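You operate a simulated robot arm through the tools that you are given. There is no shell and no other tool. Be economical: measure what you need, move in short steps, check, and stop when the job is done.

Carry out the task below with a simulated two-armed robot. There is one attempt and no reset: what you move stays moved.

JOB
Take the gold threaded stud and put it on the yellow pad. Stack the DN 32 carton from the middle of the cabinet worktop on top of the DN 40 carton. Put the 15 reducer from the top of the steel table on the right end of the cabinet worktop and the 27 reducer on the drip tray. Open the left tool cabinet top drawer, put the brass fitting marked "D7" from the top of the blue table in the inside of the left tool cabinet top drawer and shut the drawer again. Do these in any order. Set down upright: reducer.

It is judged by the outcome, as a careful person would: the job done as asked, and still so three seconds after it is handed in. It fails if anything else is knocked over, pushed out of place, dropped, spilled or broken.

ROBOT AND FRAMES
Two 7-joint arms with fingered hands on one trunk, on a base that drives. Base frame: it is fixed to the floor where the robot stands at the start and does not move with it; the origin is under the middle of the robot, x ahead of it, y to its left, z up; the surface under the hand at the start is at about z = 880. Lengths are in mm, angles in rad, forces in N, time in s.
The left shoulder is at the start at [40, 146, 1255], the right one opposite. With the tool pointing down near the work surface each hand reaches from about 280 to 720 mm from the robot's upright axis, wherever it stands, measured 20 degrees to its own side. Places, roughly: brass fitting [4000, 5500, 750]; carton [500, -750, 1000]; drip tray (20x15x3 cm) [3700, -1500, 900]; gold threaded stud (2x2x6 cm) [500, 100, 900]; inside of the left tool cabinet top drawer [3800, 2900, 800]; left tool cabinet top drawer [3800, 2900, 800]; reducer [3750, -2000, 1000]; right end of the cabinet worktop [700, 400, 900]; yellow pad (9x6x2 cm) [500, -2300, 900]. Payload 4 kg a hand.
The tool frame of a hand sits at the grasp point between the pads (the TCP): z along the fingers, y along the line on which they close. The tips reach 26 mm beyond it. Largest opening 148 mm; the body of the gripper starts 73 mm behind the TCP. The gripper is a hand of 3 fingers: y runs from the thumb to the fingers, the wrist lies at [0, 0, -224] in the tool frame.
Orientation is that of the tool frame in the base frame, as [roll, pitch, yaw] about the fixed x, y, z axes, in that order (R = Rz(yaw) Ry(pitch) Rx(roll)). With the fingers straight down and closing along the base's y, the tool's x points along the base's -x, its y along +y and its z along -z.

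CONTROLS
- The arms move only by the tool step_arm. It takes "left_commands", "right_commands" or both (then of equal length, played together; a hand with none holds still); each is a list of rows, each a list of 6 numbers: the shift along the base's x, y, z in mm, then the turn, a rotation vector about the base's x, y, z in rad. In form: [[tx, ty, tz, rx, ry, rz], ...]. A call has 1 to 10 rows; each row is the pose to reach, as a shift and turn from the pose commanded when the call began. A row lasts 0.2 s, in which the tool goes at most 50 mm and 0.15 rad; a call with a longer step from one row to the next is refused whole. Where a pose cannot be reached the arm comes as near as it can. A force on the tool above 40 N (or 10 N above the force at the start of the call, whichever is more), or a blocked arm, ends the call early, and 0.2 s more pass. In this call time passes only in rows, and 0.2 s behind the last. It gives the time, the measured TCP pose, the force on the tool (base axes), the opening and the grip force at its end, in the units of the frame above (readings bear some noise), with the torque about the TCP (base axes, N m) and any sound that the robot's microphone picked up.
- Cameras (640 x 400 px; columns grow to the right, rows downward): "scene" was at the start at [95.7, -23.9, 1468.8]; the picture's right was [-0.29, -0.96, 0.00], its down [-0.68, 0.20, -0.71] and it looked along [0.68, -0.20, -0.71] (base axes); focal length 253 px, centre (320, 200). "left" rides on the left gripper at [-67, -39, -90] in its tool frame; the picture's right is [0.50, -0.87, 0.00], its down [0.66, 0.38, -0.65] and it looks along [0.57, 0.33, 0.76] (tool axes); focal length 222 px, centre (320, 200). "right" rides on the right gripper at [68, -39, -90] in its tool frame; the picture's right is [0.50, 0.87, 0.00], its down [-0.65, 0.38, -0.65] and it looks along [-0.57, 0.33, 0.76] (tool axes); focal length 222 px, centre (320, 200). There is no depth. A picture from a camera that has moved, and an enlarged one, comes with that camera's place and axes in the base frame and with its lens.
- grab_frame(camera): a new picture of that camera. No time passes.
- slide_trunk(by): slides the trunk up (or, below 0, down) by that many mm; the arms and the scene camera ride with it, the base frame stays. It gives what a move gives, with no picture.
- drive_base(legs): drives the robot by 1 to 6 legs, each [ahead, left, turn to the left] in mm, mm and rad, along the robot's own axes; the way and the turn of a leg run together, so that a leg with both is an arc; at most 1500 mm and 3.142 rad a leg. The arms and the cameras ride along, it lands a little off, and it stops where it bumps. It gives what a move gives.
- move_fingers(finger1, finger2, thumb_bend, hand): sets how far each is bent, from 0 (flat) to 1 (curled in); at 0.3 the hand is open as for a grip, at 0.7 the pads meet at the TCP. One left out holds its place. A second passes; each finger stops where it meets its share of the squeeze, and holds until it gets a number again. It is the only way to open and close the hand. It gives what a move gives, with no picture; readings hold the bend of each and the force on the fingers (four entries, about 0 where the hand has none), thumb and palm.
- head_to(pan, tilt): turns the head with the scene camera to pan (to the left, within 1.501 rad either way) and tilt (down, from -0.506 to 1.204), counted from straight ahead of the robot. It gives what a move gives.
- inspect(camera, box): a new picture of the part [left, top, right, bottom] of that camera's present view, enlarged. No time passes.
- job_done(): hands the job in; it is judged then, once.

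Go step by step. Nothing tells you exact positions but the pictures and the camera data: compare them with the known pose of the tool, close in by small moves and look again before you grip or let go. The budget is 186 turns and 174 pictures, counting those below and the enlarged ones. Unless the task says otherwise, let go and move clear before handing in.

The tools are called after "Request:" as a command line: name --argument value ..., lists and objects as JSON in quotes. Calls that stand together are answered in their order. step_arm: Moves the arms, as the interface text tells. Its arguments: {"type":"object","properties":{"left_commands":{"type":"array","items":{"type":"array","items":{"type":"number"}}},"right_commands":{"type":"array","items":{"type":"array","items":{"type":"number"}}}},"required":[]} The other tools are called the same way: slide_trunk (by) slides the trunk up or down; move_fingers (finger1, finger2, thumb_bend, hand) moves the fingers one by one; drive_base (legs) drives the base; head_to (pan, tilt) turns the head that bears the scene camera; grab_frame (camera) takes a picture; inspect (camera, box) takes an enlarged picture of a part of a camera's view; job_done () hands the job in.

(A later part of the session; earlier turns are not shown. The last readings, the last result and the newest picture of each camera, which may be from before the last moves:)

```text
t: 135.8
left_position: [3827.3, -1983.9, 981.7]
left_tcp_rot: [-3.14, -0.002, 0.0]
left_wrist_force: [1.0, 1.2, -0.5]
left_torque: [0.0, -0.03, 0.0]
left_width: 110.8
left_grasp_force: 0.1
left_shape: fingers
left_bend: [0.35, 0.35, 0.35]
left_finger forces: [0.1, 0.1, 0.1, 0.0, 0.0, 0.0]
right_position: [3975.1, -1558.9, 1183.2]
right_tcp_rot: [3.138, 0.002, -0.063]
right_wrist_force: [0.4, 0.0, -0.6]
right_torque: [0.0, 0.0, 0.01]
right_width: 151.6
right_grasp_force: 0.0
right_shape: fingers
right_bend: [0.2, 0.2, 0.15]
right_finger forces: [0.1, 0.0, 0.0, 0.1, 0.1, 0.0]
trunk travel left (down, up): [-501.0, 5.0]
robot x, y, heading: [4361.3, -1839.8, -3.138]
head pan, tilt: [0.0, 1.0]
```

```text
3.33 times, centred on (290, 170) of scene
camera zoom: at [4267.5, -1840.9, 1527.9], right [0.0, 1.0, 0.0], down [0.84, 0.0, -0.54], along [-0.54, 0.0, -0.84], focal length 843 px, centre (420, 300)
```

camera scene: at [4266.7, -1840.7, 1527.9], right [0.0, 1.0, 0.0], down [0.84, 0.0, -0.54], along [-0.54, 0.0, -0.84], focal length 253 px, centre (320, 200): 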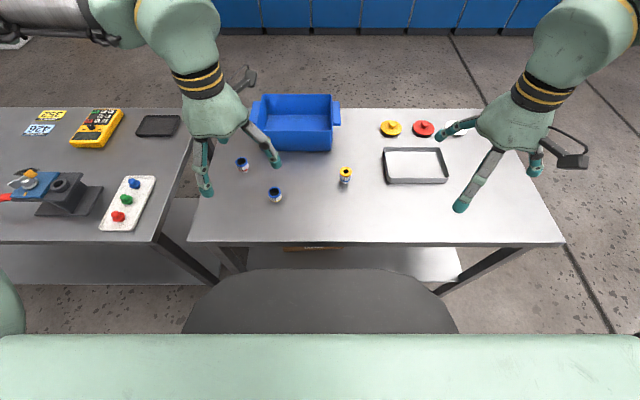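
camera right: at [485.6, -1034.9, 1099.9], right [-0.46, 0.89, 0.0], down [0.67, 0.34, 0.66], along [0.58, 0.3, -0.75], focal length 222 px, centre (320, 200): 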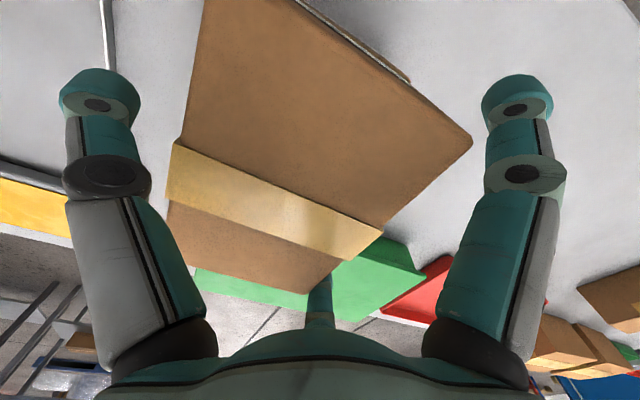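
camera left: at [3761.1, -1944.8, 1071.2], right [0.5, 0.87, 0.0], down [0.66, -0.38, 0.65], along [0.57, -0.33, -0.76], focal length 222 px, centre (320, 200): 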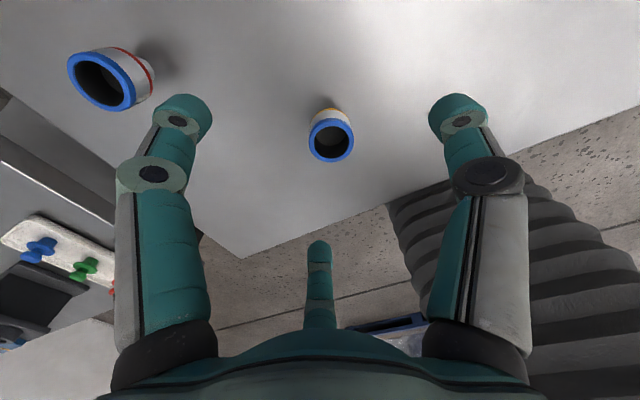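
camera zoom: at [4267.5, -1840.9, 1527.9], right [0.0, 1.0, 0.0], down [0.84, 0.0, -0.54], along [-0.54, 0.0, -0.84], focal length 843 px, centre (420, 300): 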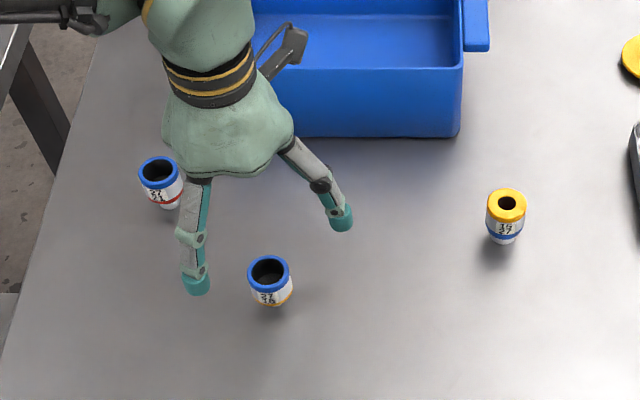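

Triangulated B at (3837,-1978), top z≈905. Correcting and descending around it.

Request:
step_arm --left_commands '[[9, 6, -10, 0, 0, 0], [9, 6, -45, 0, 0, 0], [9, 6, -74, 0, 0, 0]]'

Request:
grab_frame --camera "left"

```text
t: 136.6
left_position: [3833.3, -1978.1, 908.1]
left_tcp_rot: [3.142, -0.001, 0.003]
left_wrist_force: [0.3, 0.9, 0.1]
left_torque: [0.0, -0.01, -0.05]
left_width: 110.8
left_grasp_force: 0.2
left_shape: fingers
left_bend: [0.35, 0.35, 0.35]
left_finger forces: [0.0, 0.0, 0.1, 0.1, 0.1, 0.1]
right_position: [3976.1, -1559.3, 1182.2]
right_tcp_rot: [3.137, 0.002, -0.062]
right_wrist_force: [0.2, 0.3, 0.0]
right_torque: [-0.05, 0.01, -0.01]
right_width: 151.2
right_grasp_force: 0.1
right_shape: fingers
right_bend: [0.2, 0.2, 0.15]
right_finger forces: [0.0, 0.0, 0.0, 0.0, 0.1, 0.0]
trunk travel left (down, up): [-501.0, 5.0]
robot x, y, heading: [4360.1, -1838.8, -3.137]
head pan, tilt: [0.0, 1.0]
```

```text
87 pictures are left
camera left: at [3767.7, -1939.8, 998.0], right [0.5, 0.87, 0.0], down [0.66, -0.38, 0.65], along [0.57, -0.32, -0.76], focal length 222 px, centre (320, 200)
```

left: 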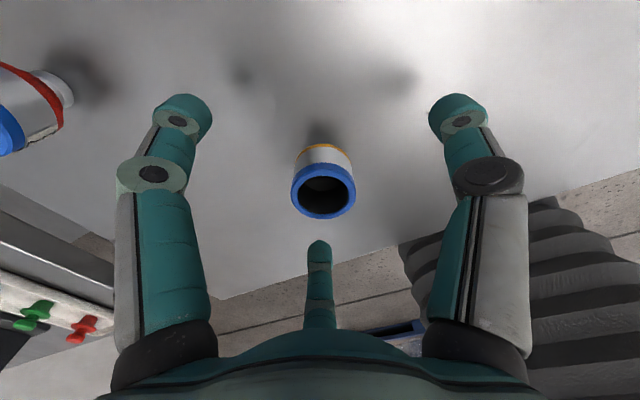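

Request:
move_fingers --hand "left" --finger1 0.5 --finger2 0.5 --thumb_bend 0.5

Request:
move_fingers --hand "left" --finger1 0.7 --finger2 0.7 --thumb_bend 0.7

Request:
grab_frame --camera "left"

Request:
inspect --camera "scene" --box '[200, 110, 380, 230]'

```text
t: 137.6
left_position: [3833.4, -1979.5, 907.8]
left_tcp_rot: [-3.142, -0.002, 0.004]
left_wrist_force: [0.4, 0.4, 0.0]
left_torque: [-0.02, 0.01, 0.0]
left_width: 62.5
left_grasp_force: 0.1
left_shape: fingers
left_bend: [0.5, 0.5, 0.5]
left_finger forces: [0.0, 0.1, 0.0, 0.1, 0.1, 0.0]
right_position: [3975.9, -1560.5, 1182.5]
right_tcp_rot: [3.136, 0.003, -0.064]
right_wrist_force: [0.4, -0.6, -0.3]
right_torque: [0.03, -0.03, 0.0]
right_width: 151.6
right_grasp_force: 0.0
right_shape: fingers
right_bend: [0.2, 0.2, 0.15]
right_finger forces: [0.0, 0.0, 0.0, 0.0, 0.1, 0.1]
trunk travel left (down, up): [-501.0, 5.0]
robot x, y, heading: [4361.2, -1837.7, -3.139]
head pan, tilt: [0.0, 1.0]
```

```text
t: 138.6
left_position: [3836.3, -1979.1, 909.8]
left_tcp_rot: [-3.141, -0.003, 0.005]
left_wrist_force: [0.8, 0.0, 0.1]
left_torque: [0.03, 0.01, -0.02]
left_width: 25.3
left_grasp_force: 13.6
left_shape: fingers
left_bend: [0.61, 0.6, 0.63]
left_finger forces: [7.7, 9.2, 0.0, 0.0, 10.5, 0.0]
right_position: [3976.8, -1559.5, 1181.9]
right_tcp_rot: [3.138, 0.002, -0.062]
right_wrist_force: [0.3, 0.4, -0.7]
right_torque: [0.02, -0.02, 0.02]
right_width: 151.4
right_grasp_force: 0.0
right_shape: fingers
right_bend: [0.2, 0.2, 0.15]
right_finger forces: [0.1, 0.0, 0.1, 0.1, 0.0, 0.0]
trunk travel left (down, up): [-501.0, 5.0]
robot x, y, heading: [4361.6, -1840.1, -3.138]
head pan, tilt: [0.0, 1.0]
```

```text
86 pictures are left
camera left: at [3768.0, -1939.6, 998.5], right [0.5, 0.87, 0.0], down [0.66, -0.38, 0.65], along [0.57, -0.32, -0.76], focal length 222 px, centre (320, 200)
```

left: 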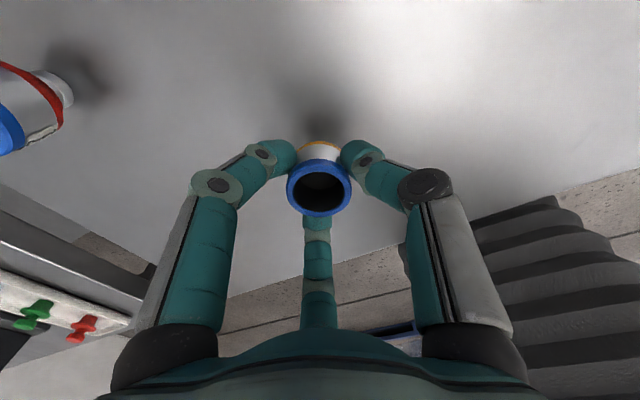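

```text
3.33 times, centred on (290, 170) of scene
camera zoom: at [4267.5, -1840.8, 1527.9], right [0.0, 1.0, 0.0], down [0.84, 0.0, -0.54], along [-0.54, 0.0, -0.84], focal length 843 px, centre (420, 300)
```

zoom: 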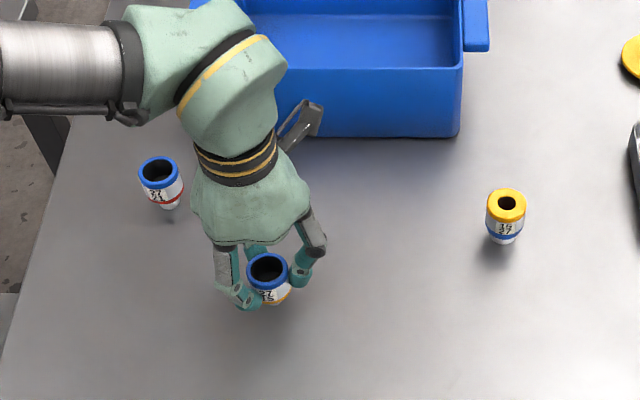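

Gripped. Lifting B.

Request:
step_arm --left_commands '[[0, 0, 15, 0, 0, 0], [0, 0, 45, 0, 0, 0], [0, 0, 90, 0, 0, 0], [0, 0, 135, 0, 0, 0], [10, 0, 180, 0, 0, 0], [40, -10, 215, 0, 0, 0], [80, -20, 240, 0, 0, 0]]'

Request:
grab_frame --camera "left"

Request:
grab_frame --camera "scene"

```text
t: 140.2
left_position: [3913.6, -1998.2, 1148.8]
left_tcp_rot: [-3.14, 0.001, 0.004]
left_wrist_force: [0.2, -0.4, -1.1]
left_torque: [-0.04, 0.02, -0.03]
left_width: 25.3
left_grasp_force: 13.3
left_shape: fingers
left_bend: [0.61, 0.6, 0.63]
left_finger forces: [7.5, 9.1, 0.0, 0.0, 10.4, 0.0]
right_position: [3977.1, -1560.1, 1183.3]
right_tcp_rot: [3.138, 0.004, -0.064]
right_wrist_force: [-0.6, 1.1, -0.2]
right_torque: [-0.03, -0.01, 0.0]
right_width: 151.6
right_grasp_force: 0.1
right_shape: fingers
right_bend: [0.2, 0.2, 0.15]
right_finger forces: [0.0, 0.0, 0.0, 0.0, 0.0, 0.1]
trunk travel left (down, up): [-501.0, 5.0]
robot x, y, heading: [4361.2, -1840.7, -3.136]
head pan, tilt: [0.0, 1.0]
```

```text
84 pictures are left
camera left: at [3848.2, -1960.2, 1238.7], right [0.5, 0.87, 0.0], down [0.66, -0.38, 0.65], along [0.57, -0.32, -0.76], focal length 222 px, centre (320, 200)
```

left: 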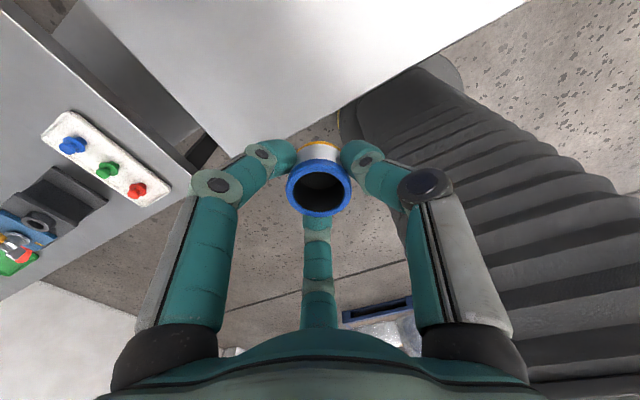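

```text
83 pictures are left
camera scene: at [4269.6, -1841.9, 1528.1], right [0.0, 1.0, 0.0], down [0.84, 0.0, -0.54], along [-0.54, 0.0, -0.84], focal length 253 px, centre (320, 200)
```

scene: 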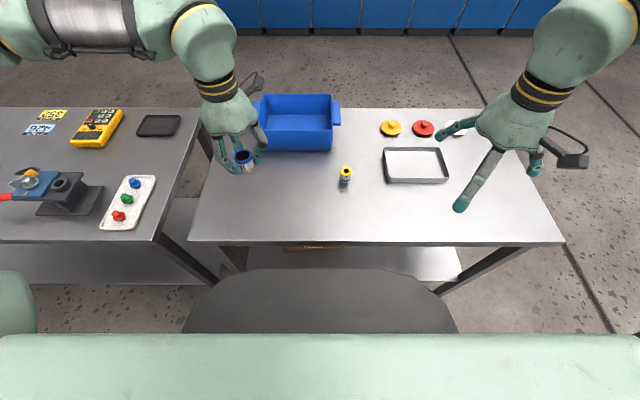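

B is in the left hand. Next, C with the right hand: I'll shift the base, raise the left arm and lower the trunk so the right arm can reach far.

Request:
drive_base --legs '[[0, 140, 0]]'

Request:
step_arm --left_commands '[[0, 0, 45, 0, 0, 0], [0, 0, 90, 0, 0, 0], [0, 0, 135, 0, 0, 0], [0, 0, 180, 0, 0, 0], [0, 0, 220, 0, 0, 0]]'

Request:
slide_trunk --by -180

Request:
grab_frame --camera "right"

Request:
grab_frame --camera "scene"

```text
t: 141.5
left_position: [3914.2, -2137.8, 1150.0]
left_tcp_rot: [3.141, 0.001, 0.007]
left_wrist_force: [0.1, -0.2, -1.4]
left_torque: [-0.03, 0.01, 0.0]
left_width: 25.2
left_grasp_force: 13.8
left_shape: fingers
left_bend: [0.61, 0.6, 0.63]
left_finger forces: [7.5, 9.1, 0.0, 0.0, 10.6, 0.1]
right_position: [3975.6, -1700.4, 1180.1]
right_tcp_rot: [3.135, 0.002, -0.061]
right_wrist_force: [-0.8, -0.5, 0.3]
right_torque: [0.0, -0.02, -0.03]
right_width: 151.6
right_grasp_force: 0.1
right_shape: fingers
right_bend: [0.2, 0.2, 0.15]
right_finger forces: [0.0, 0.1, 0.0, 0.1, 0.1, 0.1]
trunk travel left (down, up): [-501.0, 5.0]
robot x, y, heading: [4363.1, -1979.8, -3.139]
head pan, tilt: [0.0, 1.0]
```

```text
t: 142.7
left_position: [3915.2, -2140.8, 1371.5]
left_tcp_rot: [3.141, -0.001, 0.006]
left_wrist_force: [0.7, 1.6, -0.5]
left_torque: [0.0, 0.01, 0.0]
left_width: 25.1
left_grasp_force: 13.5
left_shape: fingers
left_bend: [0.61, 0.6, 0.64]
left_finger forces: [7.6, 9.1, 0.1, 0.0, 10.4, 0.0]
right_position: [3976.4, -1701.4, 1181.3]
right_tcp_rot: [3.136, 0.003, -0.061]
right_wrist_force: [1.0, -0.7, -0.1]
right_torque: [-0.03, -0.01, 0.02]
right_width: 151.3
right_grasp_force: 0.1
right_shape: fingers
right_bend: [0.2, 0.2, 0.15]
right_finger forces: [0.1, 0.0, 0.0, 0.1, 0.0, 0.0]
trunk travel left (down, up): [-501.0, 5.0]
robot x, y, heading: [4361.3, -1982.2, -3.136]
head pan, tilt: [0.0, 1.0]
```

```text
t: 144.7
left_position: [3914.2, -2142.6, 1190.3]
left_tcp_rot: [-3.141, 0.0, 0.006]
left_wrist_force: [-0.9, 1.3, -1.3]
left_torque: [0.0, 0.01, 0.05]
left_width: 25.2
left_grasp_force: 12.7
left_shape: fingers
left_bend: [0.61, 0.6, 0.64]
left_finger forces: [7.6, 9.1, 0.1, 0.1, 10.4, 0.1]
right_position: [3974.5, -1702.8, 1000.2]
right_tcp_rot: [3.138, 0.001, -0.06]
right_wrist_force: [-1.2, 0.1, -0.4]
right_torque: [-0.01, 0.0, 0.01]
right_width: 151.4
right_grasp_force: 0.1
right_shape: fingers
right_bend: [0.2, 0.2, 0.15]
right_finger forces: [0.0, 0.0, 0.0, 0.0, 0.0, 0.1]
trunk travel left (down, up): [-321.0, 185.0]
robot x, y, heading: [4361.7, -1981.5, -3.141]
head pan, tilt: [0.0, 1.0]
```

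```text
82 pictures are left
camera right: at [4045.5, -1667.1, 1092.3], right [0.45, -0.89, 0.0], down [-0.68, -0.34, 0.66], along [-0.59, -0.29, -0.75], focal length 222 px, centre (320, 200)
```

right: 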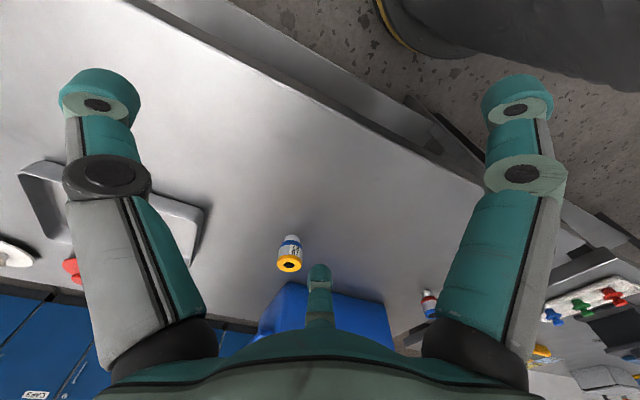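

```text
81 pictures are left
camera scene: at [4268.3, -1983.1, 1347.7], right [-0.01, 1.0, 0.0], down [0.84, 0.0, -0.54], along [-0.54, 0.0, -0.84], focal length 253 px, centre (320, 200)
```

scene: 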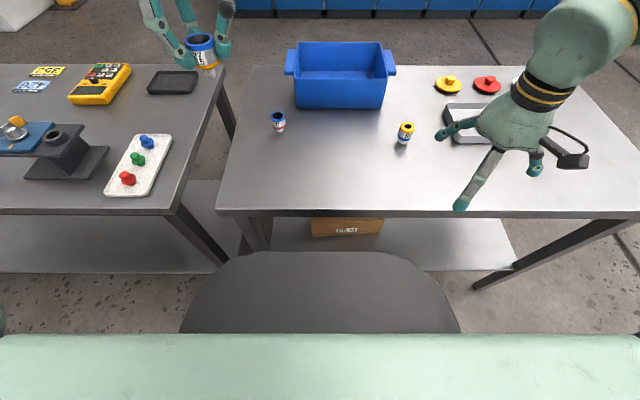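

Request:
move_fingers --hand "right" --finger1 0.35 --finger2 0.35 --thumb_bend 0.35

Request:
step_arm --right_commands '[[-43, -11, 0, 0, 0, 0], [-86, -22, 0, 0, 0, 0], [-129, -33, 0, 0, 0, 0], [-172, -44, 0, 0, 0, 0], [-213, -55, 0, 0, 0, 0]]'

Request:
grab_frame --camera "right"

Request:
inspect --camera "scene" --box '[320, 60, 500, 180]'

```text
t: 145.7
left_position: [3913.9, -2142.2, 1190.0]
left_tcp_rot: [3.141, -0.003, 0.006]
left_wrist_force: [0.6, -0.7, -1.2]
left_torque: [-0.01, -0.03, -0.01]
left_width: 24.9
left_grasp_force: 13.6
left_shape: fingers
left_bend: [0.61, 0.6, 0.64]
left_finger forces: [7.7, 9.1, 0.0, 0.0, 10.4, 0.0]
right_position: [3976.0, -1702.8, 1002.1]
right_tcp_rot: [3.138, 0.001, -0.061]
right_wrist_force: [-0.1, 0.0, -1.0]
right_torque: [-0.03, 0.03, -0.02]
right_width: 111.9
right_grasp_force: 0.1
right_shape: fingers
right_bend: [0.35, 0.35, 0.35]
right_finger forces: [0.0, 0.0, 0.0, 0.1, 0.0, 0.0]
trunk travel left (down, up): [-321.0, 185.0]
robot x, y, heading: [4362.7, -1983.4, -3.139]
head pan, tilt: [0.0, 1.0]
```

```text
t: 146.9
left_position: [3913.8, -2141.6, 1190.0]
left_tcp_rot: [3.141, -0.001, 0.006]
left_wrist_force: [0.4, 0.3, 0.6]
left_torque: [-0.02, 0.02, -0.02]
left_width: 25.3
left_grasp_force: 13.9
left_shape: fingers
left_bend: [0.61, 0.6, 0.64]
left_finger forces: [7.5, 9.1, 0.0, 0.0, 10.3, 0.0]
right_position: [3790.0, -1744.3, 1001.4]
right_tcp_rot: [3.137, 0.004, -0.061]
right_wrist_force: [0.6, 0.4, -0.4]
right_torque: [0.02, 0.04, -0.01]
right_width: 111.8
right_grasp_force: 0.1
right_shape: fingers
right_bend: [0.35, 0.35, 0.35]
right_finger forces: [0.0, 0.1, 0.0, 0.0, 0.0, 0.0]
right hand out of reach, approached as far as the arm can: row 5
trunk travel left (down, up): [-321.0, 185.0]
robot x, y, heading: [4366.0, -1982.6, -3.137]
head pan, tilt: [0.0, 1.0]
```

```text
80 pictures are left
camera right: at [3859.0, -1708.1, 1092.4], right [0.45, -0.9, 0.0], down [-0.68, -0.33, 0.66], along [-0.59, -0.29, -0.75], focal length 222 px, centre (320, 200)
```

right: 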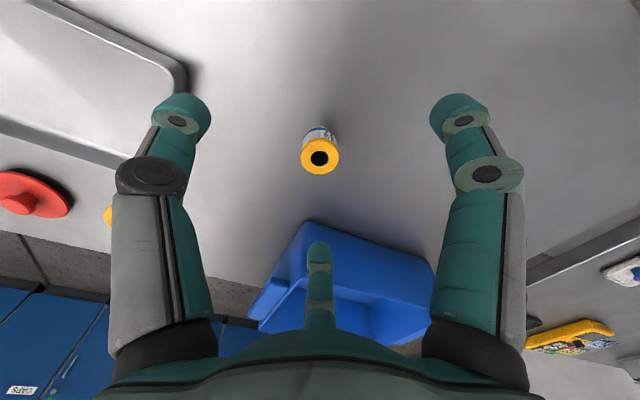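

```text
3.33 times, centred on (410, 120) of scene
camera zoom: at [4268.4, -1982.6, 1347.8], right [-0.01, 1.0, 0.0], down [0.84, 0.0, -0.54], along [-0.54, 0.0, -0.84], focal length 843 px, centre (20, 467)
```

zoom: 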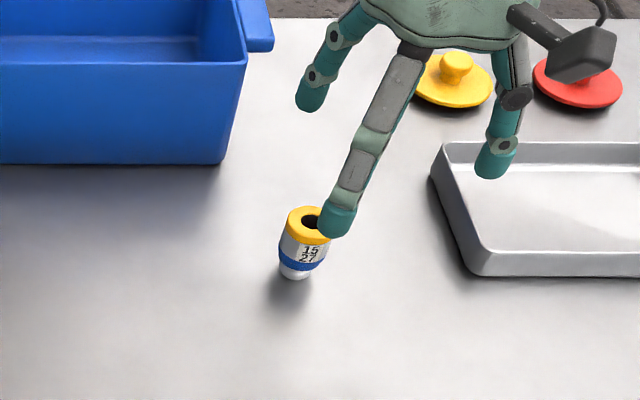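

Slightly out of reach with a vertical hand; I'll tilt the hand forward 0.3 rad, which brings the wrist back, and go above C.

Request:
step_arm --right_commands '[[0, 0, 0, 0, 0.12, 0], [0, 0, 0, 0, 0.24, 0], [-10, -5, -5, 0, 0.3, 0], [-29, -14, -16, 0, 0.3, 0]]'

Request:
grab_frame --camera "right"

Request:
inspect --camera "scene" --box '[320, 60, 500, 180]'

```text
t: 147.9
left_position: [3913.2, -2142.7, 1189.4]
left_tcp_rot: [-3.142, -0.002, 0.005]
left_wrist_force: [-0.4, -0.6, -1.5]
left_torque: [-0.01, -0.01, -0.01]
left_width: 25.2
left_grasp_force: 12.9
left_shape: fingers
left_bend: [0.61, 0.6, 0.64]
left_finger forces: [7.5, 9.1, 0.0, 0.0, 10.3, 0.0]
right_position: [3759.1, -1759.1, 987.6]
right_tcp_rot: [3.118, 0.301, -0.063]
right_wrist_force: [0.0, -0.8, 0.4]
right_torque: [0.0, 0.0, 0.01]
right_width: 111.6
right_grasp_force: 0.0
right_shape: fingers
right_bend: [0.35, 0.35, 0.35]
right_finger forces: [0.1, 0.0, 0.0, 0.0, 0.0, 0.0]
trunk travel left (down, up): [-321.0, 185.0]
robot x, y, heading: [4361.8, -1984.6, -3.133]
head pan, tilt: [0.0, 1.0]
```

```text
78 pictures are left
camera right: at [3852.1, -1723.6, 1053.0], right [0.43, -0.89, -0.13], down [-0.45, -0.34, 0.83], along [-0.78, -0.3, -0.55], focal length 222 px, centre (320, 200)
```

right: 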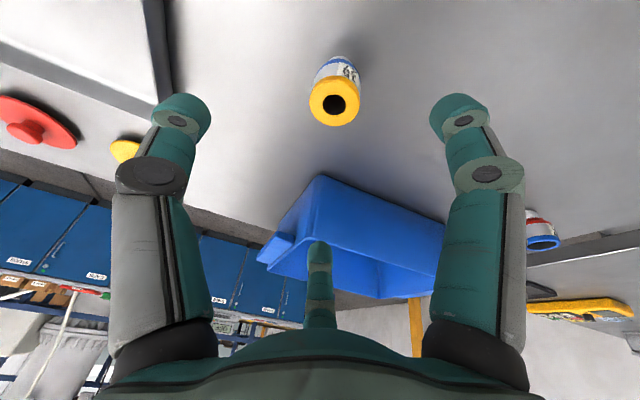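

```text
3.33 times, centred on (410, 120) of scene
camera zoom: at [4266.7, -1983.3, 1347.6], right [-0.01, 1.0, 0.0], down [0.84, 0.0, -0.54], along [-0.54, 0.0, -0.84], focal length 843 px, centre (20, 467)
```

zoom: 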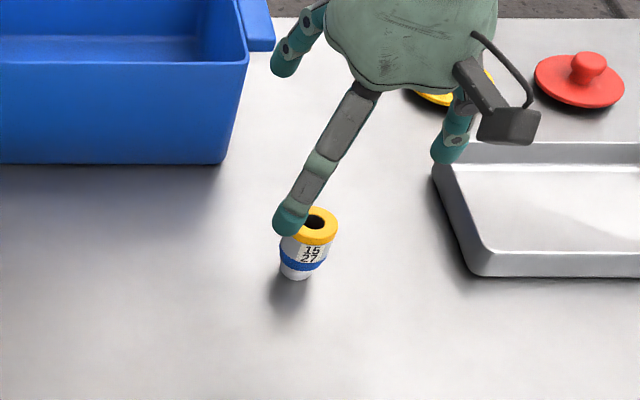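

Request:
step_arm --right_commands '[[5, 1, -40, 0, 0, 0], [10, 2, -78, 0, 0, 0]]'

Request:
grab_frame --camera "right"

Request:
inspect --camera "scene" --box '[350, 80, 470, 160]'

```text
t: 148.5
left_position: [3911.7, -2141.9, 1189.2]
left_tcp_rot: [-3.141, 0.001, 0.007]
left_wrist_force: [-0.1, 0.3, -0.8]
left_torque: [0.02, -0.02, 0.01]
left_width: 25.0
left_grasp_force: 13.6
left_shape: fingers
left_bend: [0.61, 0.6, 0.64]
left_finger forces: [7.5, 9.1, 0.1, 0.1, 10.4, 0.1]
right_position: [3773.0, -1755.6, 912.5]
right_tcp_rot: [3.117, 0.302, -0.066]
right_wrist_force: [0.2, 0.8, -0.9]
right_torque: [-0.02, 0.01, 0.0]
right_width: 111.7
right_grasp_force: 0.1
right_shape: fingers
right_bend: [0.35, 0.35, 0.35]
right_finger forces: [0.0, 0.1, 0.1, 0.0, 0.0, 0.1]
right hand out of reach, approached as far as the arm can: row 2
trunk travel left (down, up): [-321.0, 185.0]
robot x, y, heading: [4364.0, -1982.9, -3.134]
head pan, tilt: [0.0, 1.0]
```

```text
76 pictures are left
camera right: at [3865.7, -1719.5, 978.4], right [0.43, -0.9, -0.13], down [-0.45, -0.33, 0.83], along [-0.78, -0.3, -0.55], focal length 222 px, centre (320, 200)
```

right: 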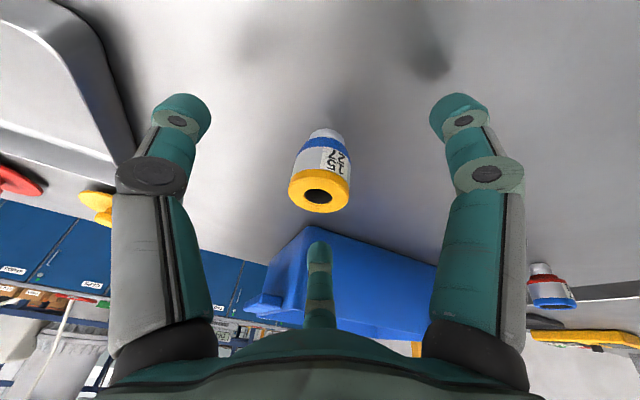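

```text
5.00 times, centred on (410, 120) of scene
camera zoom: at [4267.5, -1982.6, 1347.7], right [-0.01, 1.0, 0.0], down [0.84, 0.0, -0.54], along [-0.54, 0.0, -0.84], focal length 1265 px, centre (-130, 600)
```

zoom: 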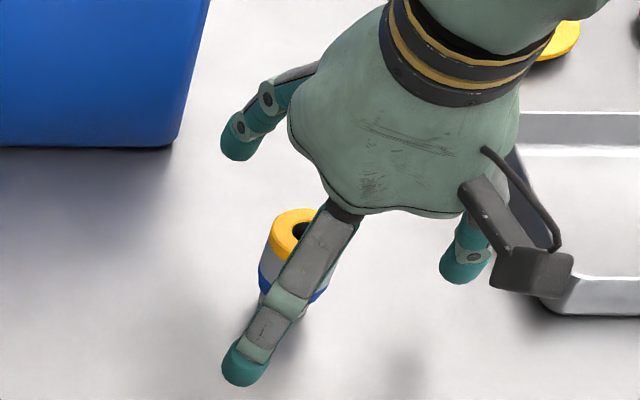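

Request:
move_fingers --hand "right" --finger1 0.5 --finger2 0.5 --thumb_bend 0.5

Request:
grab_frame --camera "right"

Request:
move_fingers --hand "right" --finger1 0.7 --finger2 0.7 --thumb_bend 0.7

Request:
grab_frame --camera "right"

```text
t: 149.5
left_position: [3913.3, -2142.7, 1189.9]
left_tcp_rot: [3.141, -0.003, 0.007]
left_wrist_force: [0.4, 0.2, -2.0]
left_torque: [-0.01, 0.0, -0.01]
left_width: 25.2
left_grasp_force: 13.8
left_shape: fingers
left_bend: [0.61, 0.6, 0.64]
left_finger forces: [7.5, 9.1, 0.1, 0.1, 10.3, 0.0]
right_position: [3773.5, -1756.4, 913.2]
right_tcp_rot: [3.117, 0.303, -0.064]
right_wrist_force: [-0.3, 0.2, 0.3]
right_torque: [0.03, 0.03, 0.0]
right_width: 62.6
right_grasp_force: 0.0
right_shape: fingers
right_bend: [0.5, 0.5, 0.5]
right_finger forces: [0.0, 0.1, 0.0, 0.0, 0.0, 0.0]
trunk travel left (down, up): [-321.0, 185.0]
robot x, y, heading: [4361.6, -1982.6, -3.138]
head pan, tilt: [0.0, 1.0]
```

```text
74 pictures are left
camera right: at [3866.2, -1719.7, 979.0], right [0.43, -0.89, -0.13], down [-0.45, -0.33, 0.83], along [-0.78, -0.3, -0.55], focal length 222 px, centre (320, 200)
```

right: 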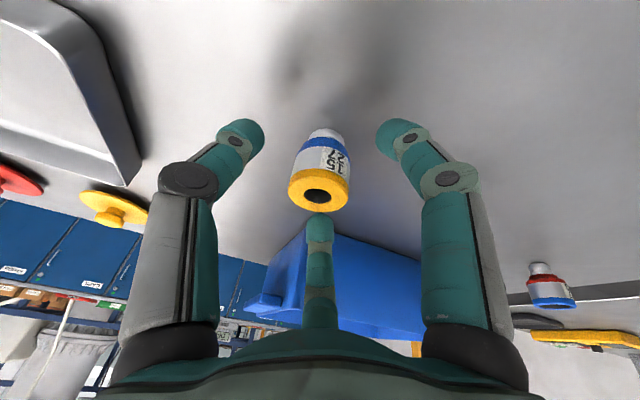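

```text
t: 150.5
left_position: [3913.2, -2141.9, 1189.3]
left_tcp_rot: [-3.142, -0.001, 0.005]
left_wrist_force: [-0.2, 0.1, -0.8]
left_torque: [0.01, 0.0, 0.02]
left_width: 25.3
left_grasp_force: 12.9
left_shape: fingers
left_bend: [0.61, 0.6, 0.64]
left_finger forces: [7.5, 9.2, 0.1, 0.0, 10.3, 0.1]
right_position: [3773.2, -1755.4, 913.4]
right_tcp_rot: [3.117, 0.302, -0.064]
right_wrist_force: [0.5, 0.1, 0.7]
right_torque: [0.01, 0.02, -0.03]
right_width: 25.6
right_grasp_force: 14.1
right_shape: fingers
right_bend: [0.61, 0.6, 0.64]
right_finger forces: [7.7, 9.2, 0.0, 0.0, 10.4, 0.0]
trunk travel left (down, up): [-321.0, 185.0]
robot x, y, heading: [4360.5, -1981.9, -3.137]
head pan, tilt: [0.0, 1.0]
```

```text
73 pictures are left
camera right: at [3866.3, -1719.7, 979.0], right [0.43, -0.89, -0.13], down [-0.45, -0.33, 0.83], along [-0.78, -0.3, -0.55], focal length 222 px, centre (320, 200)
```

right: 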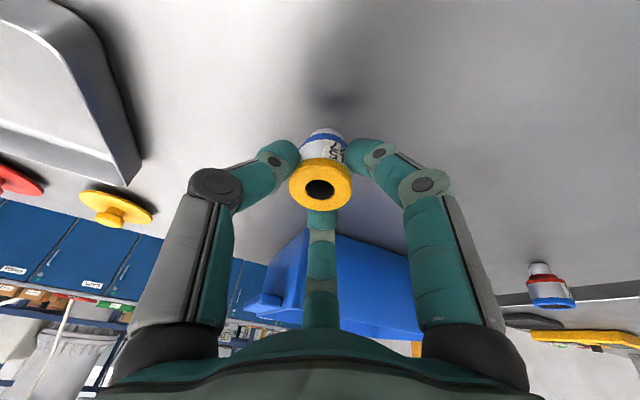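

Gripped. Lifting a bit to check how C sits in the hand.

Request:
step_arm --right_commands '[[3, 0, 20, 0, 0, 0], [6, 0, 50, 0, 0, 0], [10, 0, 80, 0, 0, 0]]'

Request:
inspect --camera "scene" --box '[350, 50, 470, 140]'

Request:
inspect --camera "right" --box '[240, 90, 400, 230]'

```text
t: 151.3
left_position: [3913.7, -2141.4, 1190.4]
left_tcp_rot: [-3.141, 0.001, 0.006]
left_wrist_force: [0.9, 0.7, -1.2]
left_torque: [0.02, 0.03, -0.04]
left_width: 25.3
left_grasp_force: 13.1
left_shape: fingers
left_bend: [0.61, 0.6, 0.64]
left_finger forces: [7.6, 9.1, 0.0, 0.0, 10.3, 0.1]
right_position: [3781.7, -1754.4, 993.1]
right_tcp_rot: [3.119, 0.301, -0.061]
right_wrist_force: [0.4, 0.7, -1.9]
right_torque: [0.05, -0.01, 0.02]
right_width: 25.7
right_grasp_force: 13.4
right_shape: fingers
right_bend: [0.61, 0.6, 0.64]
right_finger forces: [7.4, 9.3, 0.0, 0.0, 10.3, 0.0]
trunk travel left (down, up): [-321.0, 185.0]
robot x, y, heading: [4360.3, -1981.3, -3.131]
head pan, tilt: [0.0, 1.0]
```

```text
4.44 times, centred on (410, 95) of scene
camera zoom: at [4268.7, -1983.2, 1347.8], right [-0.01, 1.0, 0.0], down [0.84, 0.0, -0.54], along [-0.54, 0.0, -0.84], focal length 1124 px, centre (-80, 667)
```

zoom: 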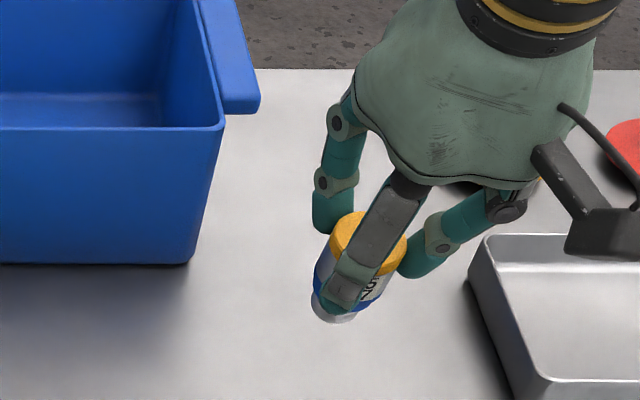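

```text
2.86 times, centred on (320, 160) of right
camera zoom: at [3875.3, -1717.9, 1059.4], right [0.43, -0.89, -0.13], down [-0.45, -0.34, 0.83], along [-0.78, -0.3, -0.55], focal length 635 px, centre (320, 314)
```

zoom: 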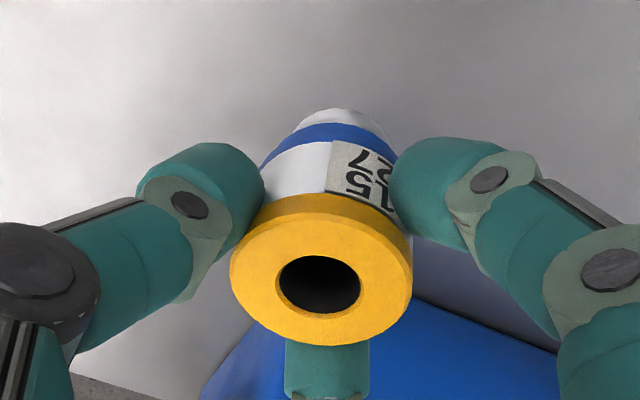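

C has aligned itself with the tilted hand, so I must set it down with the hand vertical. I'll back off, make the hand vertical again, and try yawing it counter-clockwise, which should free the right wrist.

Request:
step_arm --right_commands '[[25, 5, 20, 0, -0.12, 0], [50, 8, 40, 0, -0.24, 0], [75, 10, 60, 0, -0.3, 0]]'

Request:
step_arm --right_commands '[[0, 0, 0, 0, 0, 0.14], [0, 0, 0, 0, 0, 0.28], [0, 0, 0, 0, 0, 0.42], [0, 0, 0, 0, 0, 0.56], [0, 0, 0, 0, 0, 0.7], [0, 0, 0, 0, 0, 0.84]]'

Request:
step_arm --right_commands '[[-40, 0, 0, 0, 0, 0], [-80, 0, 0, 0, 0, 0], [-120, 0, 0, 0, 0, 0]]'

```text
t: 152.1
left_position: [3915.3, -2141.6, 1189.2]
left_tcp_rot: [3.141, -0.001, 0.006]
left_wrist_force: [-0.4, -0.4, -0.6]
left_torque: [0.01, 0.0, 0.05]
left_width: 25.1
left_grasp_force: 13.2
left_shape: fingers
left_bend: [0.61, 0.6, 0.64]
left_finger forces: [7.5, 9.1, 0.0, 0.0, 10.2, 0.0]
right_position: [3860.8, -1745.7, 1054.3]
right_tcp_rot: [3.138, 0.0, -0.062]
right_wrist_force: [-0.2, 0.2, 0.1]
right_torque: [0.02, 0.04, -0.02]
right_width: 25.7
right_grasp_force: 12.8
right_shape: fingers
right_bend: [0.61, 0.6, 0.64]
right_finger forces: [7.2, 9.3, 0.1, 0.0, 10.3, 0.0]
trunk travel left (down, up): [-321.0, 185.0]
robot x, y, heading: [4362.1, -1981.4, -3.138]
head pan, tilt: [0.0, 1.0]
```

```text
t: 153.5
left_position: [3914.0, -2142.7, 1189.1]
left_tcp_rot: [-3.142, -0.001, 0.005]
left_wrist_force: [0.1, 0.2, -1.0]
left_torque: [0.01, -0.02, 0.04]
left_width: 25.1
left_grasp_force: 12.9
left_shape: fingers
left_bend: [0.61, 0.6, 0.64]
left_finger forces: [7.5, 9.0, 0.0, 0.0, 10.3, 0.1]
right_position: [3857.5, -1745.2, 1054.2]
right_tcp_rot: [3.137, 0.002, 0.781]
right_wrist_force: [0.9, 0.0, -0.8]
right_torque: [-0.02, 0.03, -0.03]
right_width: 25.8
right_grasp_force: 13.7
right_shape: fingers
right_bend: [0.61, 0.6, 0.64]
right_finger forces: [7.4, 9.3, 0.0, 0.0, 10.2, 0.0]
trunk travel left (down, up): [-321.0, 185.0]
robot x, y, heading: [4360.9, -1983.7, -3.134]
head pan, tilt: [0.0, 1.0]
```

```text
t: 154.3
left_position: [3914.5, -2141.0, 1190.8]
left_tcp_rot: [3.141, -0.001, 0.005]
left_wrist_force: [0.3, -0.5, -0.1]
left_torque: [0.01, 0.0, -0.01]
left_width: 25.2
left_grasp_force: 13.3
left_shape: fingers
left_bend: [0.61, 0.6, 0.64]
left_finger forces: [7.6, 9.2, 0.1, 0.1, 10.3, 0.0]
right_position: [3775.6, -1725.4, 1050.0]
right_tcp_rot: [3.137, 0.005, 0.781]
right_wrist_force: [-0.8, -0.4, -0.5]
right_torque: [-0.01, 0.03, -0.01]
right_width: 25.5
right_grasp_force: 13.2
right_shape: fingers
right_bend: [0.61, 0.6, 0.64]
right_finger forces: [7.4, 9.3, 0.0, 0.0, 10.2, 0.0]
right hand out of reach, approached as far as the arm can: row 2, 3
trunk travel left (down, up): [-321.0, 185.0]
robot x, y, heading: [4363.8, -1983.5, -3.135]
head pan, tilt: [0.0, 1.0]
```

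Request:
step_arm --right_commands '[[0, 0, -45, 0, 0, 0], [0, 0, -80, 0, 0, 0], [-40, 0, -80, 0, 0, 0], [-80, 0, -80, 0, 0, 0]]'

Request:
grab_frame --camera "scene"

```text
t: 155.3
left_position: [3914.6, -2141.4, 1189.8]
left_tcp_rot: [3.14, -0.002, 0.004]
left_wrist_force: [-0.3, 0.0, -0.9]
left_torque: [0.04, -0.04, 0.02]
left_width: 25.3
left_grasp_force: 13.3
left_shape: fingers
left_bend: [0.61, 0.6, 0.64]
left_finger forces: [7.6, 9.3, 0.0, 0.1, 10.3, 0.0]
right_position: [3765.6, -1694.0, 986.0]
right_tcp_rot: [3.137, 0.002, 0.778]
right_wrist_force: [0.2, -0.2, -0.5]
right_torque: [-0.02, -0.01, 0.02]
right_width: 25.3
right_grasp_force: 13.6
right_shape: fingers
right_bend: [0.61, 0.6, 0.64]
right_finger forces: [7.1, 9.4, 0.0, 0.0, 10.3, 0.0]
right hand out of reach, approached as far as the arm can: row 2, 3, 4
trunk travel left (down, up): [-321.0, 185.0]
robot x, y, heading: [4359.7, -1979.3, -3.137]
head pan, tilt: [0.0, 1.0]
```

```text
70 pictures are left
camera scene: at [4267.9, -1982.6, 1347.7], right [-0.01, 1.0, 0.0], down [0.84, 0.0, -0.54], along [-0.54, 0.0, -0.84], focal length 253 px, centre (320, 200)
```

scene: 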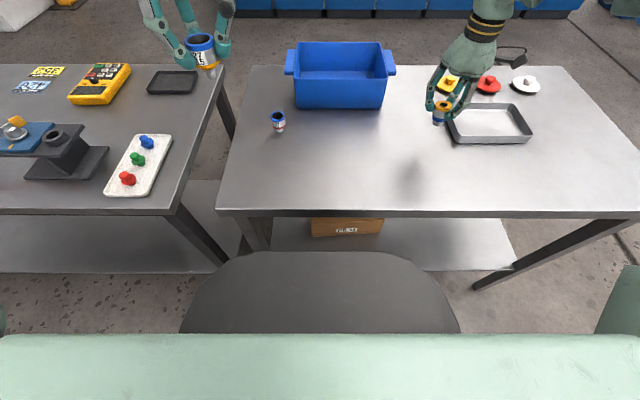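

The arm's real limit is about 575 mm shoulder-to-wrist. A small 0.15 rad tilt is harmless for setting down, so I'll retract a bit, drive right to face the tray, and look.

Request:
step_arm --right_commands '[[30, 0, 30, 0, 0, 0], [60, 0, 55, 0, 0, 0]]'

Request:
drive_base --legs '[[0, -290, 0]]'

Request:
grab_frame --camera "scene"

Request:
grab_frame --camera "right"

```text
t: 155.9
left_position: [3915.8, -2142.2, 1190.6]
left_tcp_rot: [-3.14, 0.0, 0.005]
left_wrist_force: [0.1, -0.6, -0.6]
left_torque: [0.03, 0.05, 0.01]
left_width: 25.0
left_grasp_force: 13.7
left_shape: fingers
left_bend: [0.61, 0.6, 0.64]
left_finger forces: [7.6, 9.2, 0.0, 0.0, 10.3, 0.0]
right_position: [3829.3, -1695.4, 1041.8]
right_tcp_rot: [3.136, 0.005, 0.778]
right_wrist_force: [-0.5, -0.6, -0.9]
right_torque: [-0.04, -0.01, 0.02]
right_width: 25.6
right_grasp_force: 13.2
right_shape: fingers
right_bend: [0.61, 0.6, 0.64]
right_finger forces: [7.2, 9.4, 0.0, 0.1, 10.2, 0.0]
trunk travel left (down, up): [-321.0, 185.0]
robot x, y, heading: [4363.0, -1980.9, -3.136]
head pan, tilt: [0.0, 1.0]
```

```text
t: 157.9
left_position: [3912.9, -1860.7, 1189.6]
left_tcp_rot: [-3.14, -0.001, 0.008]
left_wrist_force: [0.8, -0.3, -0.4]
left_torque: [-0.05, -0.02, -0.03]
left_width: 25.3
left_grasp_force: 13.5
left_shape: fingers
left_bend: [0.61, 0.6, 0.64]
left_finger forces: [7.5, 9.2, 0.0, 0.1, 10.4, 0.0]
right_position: [3823.8, -1413.0, 1041.5]
right_tcp_rot: [3.139, 0.001, 0.781]
right_wrist_force: [0.3, -0.3, -0.8]
right_torque: [0.03, -0.01, 0.0]
right_width: 25.5
right_grasp_force: 13.5
right_shape: fingers
right_bend: [0.61, 0.6, 0.64]
right_finger forces: [7.2, 9.4, 0.0, 0.0, 10.4, 0.0]
trunk travel left (down, up): [-321.0, 185.0]
robot x, y, heading: [4360.6, -1697.1, -3.131]
head pan, tilt: [0.0, 1.0]
```

```text
69 pictures are left
camera scene: at [4266.2, -1700.0, 1347.7], right [-0.01, 1.0, 0.0], down [0.84, 0.01, -0.54], along [-0.54, 0.0, -0.84], focal length 253 px, centre (320, 200)
```

scene: 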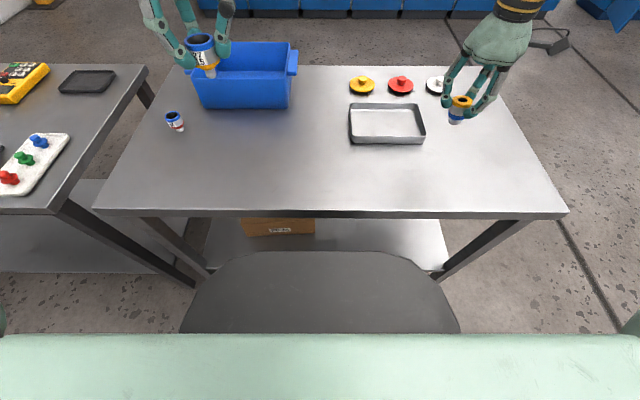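

```text
68 pictures are left
camera right: at [3844.3, -1336.8, 1131.7], right [0.97, -0.26, 0.0], down [-0.2, -0.73, 0.66], along [-0.17, -0.63, -0.75], focal length 222 px, centre (320, 200)
```

right: 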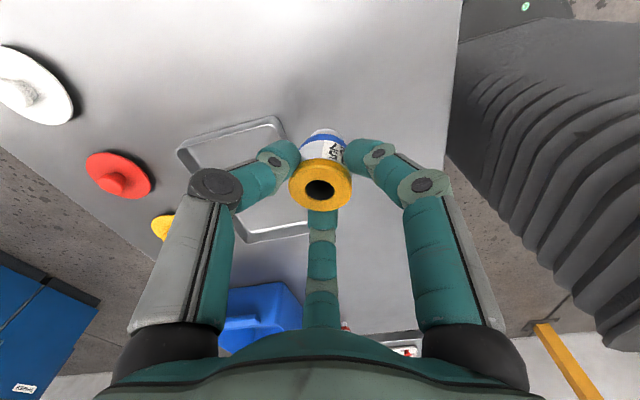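

Tray spans x≈3631–3763, y≈−1621…−1423. I'll bring C above its near half with a slight tilt.

Request:
step_arm --right_commands '[[-15, -40, 0, 0, 0, 0], [-30, -78, 0, 0, 0, 0], [-50, -109, -10, 0, 0.09, 0], [-75, -109, -40, 0, 0.17, 0], [-102, -109, -75, 0, 0.17, 0]]'

Request:
inspect --camera "scene" --box '[310, 60, 470, 170]'

Request:
grab_frame --camera "right"

```text
t: 159.1
left_position: [3911.8, -1857.8, 1189.6]
left_tcp_rot: [-3.141, -0.002, 0.008]
left_wrist_force: [-0.1, -0.2, -0.4]
left_torque: [0.02, 0.02, -0.01]
left_width: 24.9
left_grasp_force: 13.6
left_shape: fingers
left_bend: [0.61, 0.6, 0.64]
left_finger forces: [7.6, 9.2, 0.0, 0.1, 10.4, 0.0]
right_position: [3771.8, -1483.9, 982.9]
right_tcp_rot: [-3.027, 0.126, 0.789]
right_wrist_force: [0.7, 1.0, -0.7]
right_torque: [0.03, -0.01, 0.03]
right_width: 25.0
right_grasp_force: 13.7
right_shape: fingers
right_bend: [0.61, 0.6, 0.64]
right_finger forces: [7.2, 9.4, 0.0, 0.0, 10.1, 0.0]
right hand out of reach, approached as far as the arm can: row 2, 3, 4, 5
trunk travel left (down, up): [-321.0, 185.0]
robot x, y, heading: [4359.7, -1695.8, -3.135]
head pan, tilt: [0.0, 1.0]
```

```text
3.64 times, centred on (390, 115) of scene
camera zoom: at [4265.4, -1698.1, 1347.7], right [-0.01, 1.0, 0.0], down [0.84, 0.01, -0.54], along [-0.54, 0.0, -0.84], focal length 920 px, centre (66, 509)
```

zoom: 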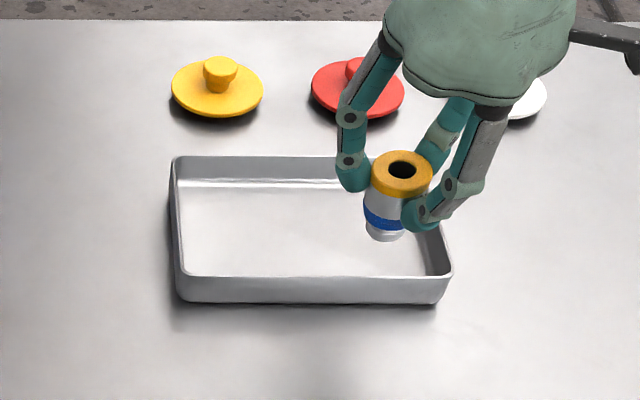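

```text
66 pictures are left
camera right: at [3805.6, -1406.7, 1067.6], right [0.95, -0.26, -0.16], down [-0.08, -0.73, 0.68], along [-0.3, -0.64, -0.71], focal length 222 px, centre (320, 200)
```

right: 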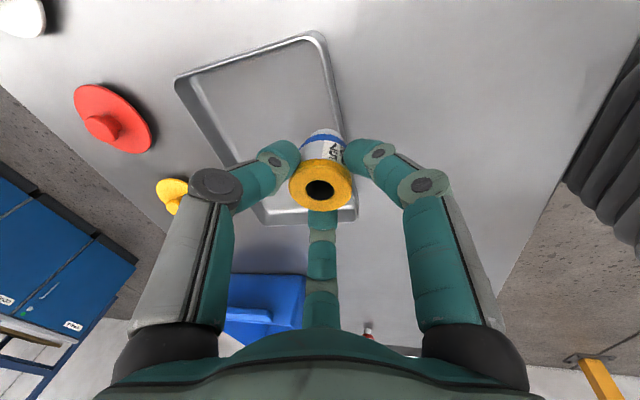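

The limit seems posture-related rather than length. The left arm reached lower/farther with the trunk high, so I'll retract, raise the trunk, then approach from above with the right arm.

Request:
step_arm --right_commands '[[35, -5, 30, 0, -0.08, 0], [70, -10, 60, 0, -0.17, 0], [110, -10, 60, 0, -0.17, 0]]'

Request:
slide_trunk --by 180

Request:
step_arm --right_commands '[[0, 0, -45, 0, 0, 0], [0, 0, -90, 0, 0, 0], [0, 0, -135, 0, 0, 0], [0, 0, -180, 0, 0, 0], [0, 0, -225, 0, 0, 0], [-40, -20, -225, 0, 0, 0], [-80, -20, -225, 0, 0, 0], [-120, -20, -225, 0, 0, 0]]'

```text
t: 159.9
left_position: [3912.6, -1858.8, 1190.7]
left_tcp_rot: [-3.14, 0.001, 0.007]
left_wrist_force: [0.6, 0.1, 0.0]
left_torque: [0.02, 0.02, -0.02]
left_width: 25.1
left_grasp_force: 13.3
left_shape: fingers
left_bend: [0.61, 0.6, 0.64]
left_finger forces: [7.5, 9.4, 0.0, 0.1, 10.4, 0.1]
right_position: [3884.8, -1492.0, 1044.5]
right_tcp_rot: [3.138, 0.002, 0.782]
right_wrist_force: [0.5, 0.6, -1.3]
right_torque: [0.01, 0.03, -0.01]
right_width: 25.1
right_grasp_force: 13.3
right_shape: fingers
right_bend: [0.61, 0.6, 0.64]
right_finger forces: [7.1, 9.6, 0.0, 0.0, 10.1, 0.0]
trunk travel left (down, up): [-321.0, 185.0]
robot x, y, heading: [4361.2, -1694.0, -3.133]
head pan, tilt: [0.0, 1.0]
```

```text
t: 161.9
left_position: [3912.6, -1859.5, 1369.6]
left_tcp_rot: [-3.141, -0.001, 0.007]
left_wrist_force: [0.1, -0.2, -0.9]
left_torque: [0.02, 0.02, -0.01]
left_width: 25.2
left_grasp_force: 13.1
left_shape: fingers
left_bend: [0.61, 0.6, 0.64]
left_finger forces: [7.5, 9.1, 0.0, 0.0, 10.3, 0.1]
right_position: [3883.2, -1491.9, 1223.6]
right_tcp_rot: [3.138, 0.002, 0.779]
right_wrist_force: [-0.5, 0.0, -1.0]
right_torque: [0.0, -0.02, 0.0]
right_width: 24.8
right_grasp_force: 13.1
right_shape: fingers
right_bend: [0.61, 0.6, 0.64]
right_finger forces: [7.2, 9.4, 0.0, 0.2, 10.2, 0.1]
trunk travel left (down, up): [-501.0, 5.0]
robot x, y, heading: [4360.1, -1697.1, -3.133]
head pan, tilt: [0.0, 1.0]
```

```text
t: 163.7
left_position: [3911.0, -1858.6, 1370.4]
left_tcp_rot: [-3.142, -0.004, 0.009]
left_wrist_force: [0.3, -0.5, -0.9]
left_torque: [0.02, 0.03, 0.0]
left_width: 24.8
left_grasp_force: 13.6
left_shape: fingers
left_bend: [0.61, 0.6, 0.64]
left_finger forces: [7.6, 9.1, 0.0, 0.0, 10.4, 0.0]
right_position: [3845.1, -1454.9, 1056.6]
right_tcp_rot: [3.136, 0.005, 0.782]
right_wrist_force: [-0.4, -0.8, -0.9]
right_torque: [0.04, -0.01, -0.01]
right_width: 24.9
right_grasp_force: 13.3
right_shape: fingers
right_bend: [0.61, 0.6, 0.64]
right_finger forces: [7.1, 9.5, 0.1, 0.0, 10.1, 0.1]
right hand out of reach, approached as far as the arm can: row 4, 5, 6, 7, 8
trunk travel left (down, up): [-501.0, 5.0]
robot x, y, heading: [4357.8, -1696.5, -3.13]
head pan, tilt: [0.0, 1.0]
```

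Lowering is what's limited. I'll test the opposite yaw to see which way frees the wrist.

Request:
step_arm --right_commands '[[20, -20, 20, 0, 0, -0.14], [30, -30, 30, 0, 0, -0.28], [30, -30, 30, 0, 0, -0.42], [30, -30, 30, 0, 0, -0.56], [30, -30, 30, 0, 0, -0.7], [30, -30, 30, 0, 0, -0.84], [30, -30, 30, 0, 0, -0.98], [30, -30, 30, 0, 0, -1.12], [30, -30, 30, 0, 0, -1.26], [30, -30, 30, 0, 0, -1.4]]'

Request:
step_arm --right_commands '[[0, 0, -40, 0, 0, 0], [0, 0, -80, 0, 0, 0], [0, 0, -110, 0, 0, 0], [-40, 0, -110, 0, 0, 0], [-80, 0, -110, 0, 0, 0], [-120, 0, -110, 0, 0, 0]]'

```text
t: 165.9
left_position: [3911.7, -1859.1, 1370.3]
left_tcp_rot: [-3.14, -0.002, 0.009]
left_wrist_force: [0.0, -0.1, -1.6]
left_torque: [-0.03, 0.01, 0.01]
left_width: 25.1
left_grasp_force: 13.0
left_shape: fingers
left_bend: [0.61, 0.6, 0.64]
left_finger forces: [7.5, 9.2, 0.1, 0.0, 10.3, 0.1]
right_position: [3868.5, -1488.1, 1087.3]
right_tcp_rot: [3.138, 0.002, -0.619]
right_wrist_force: [-0.5, -0.9, -1.6]
right_torque: [0.0, -0.01, 0.02]
right_width: 24.7
right_grasp_force: 13.5
right_shape: fingers
right_bend: [0.61, 0.6, 0.64]
right_finger forces: [7.0, 9.6, 0.1, 0.0, 10.2, 0.0]
trunk travel left (down, up): [-501.0, 5.0]
robot x, y, heading: [4360.0, -1695.0, -3.131]
head pan, tilt: [0.0, 1.0]
```

```text
t: 167.3
left_position: [3912.8, -1859.0, 1370.2]
left_tcp_rot: [-3.141, -0.002, 0.009]
left_wrist_force: [-0.4, -0.4, -0.3]
left_torque: [-0.03, 0.02, 0.0]
left_width: 24.9
left_grasp_force: 13.0
left_shape: fingers
left_bend: [0.61, 0.6, 0.64]
left_finger forces: [7.5, 9.2, 0.0, 0.0, 10.3, 0.1]
right_position: [3836.9, -1437.5, 1045.4]
right_tcp_rot: [3.137, 0.003, -0.619]
right_wrist_force: [0.3, -0.1, -0.9]
right_torque: [-0.02, -0.02, -0.03]
right_width: 24.6
right_grasp_force: 13.7
right_shape: fingers
right_bend: [0.61, 0.6, 0.64]
right_finger forces: [7.0, 9.5, 0.1, 0.0, 10.2, 0.0]
right hand out of reach, approached as far as the arm can: row 1, 2, 3, 4, 5, 6
trunk travel left (down, up): [-501.0, 5.0]
robot x, y, heading: [4360.5, -1697.1, -3.134]
head pan, tilt: [0.0, 1.0]
```

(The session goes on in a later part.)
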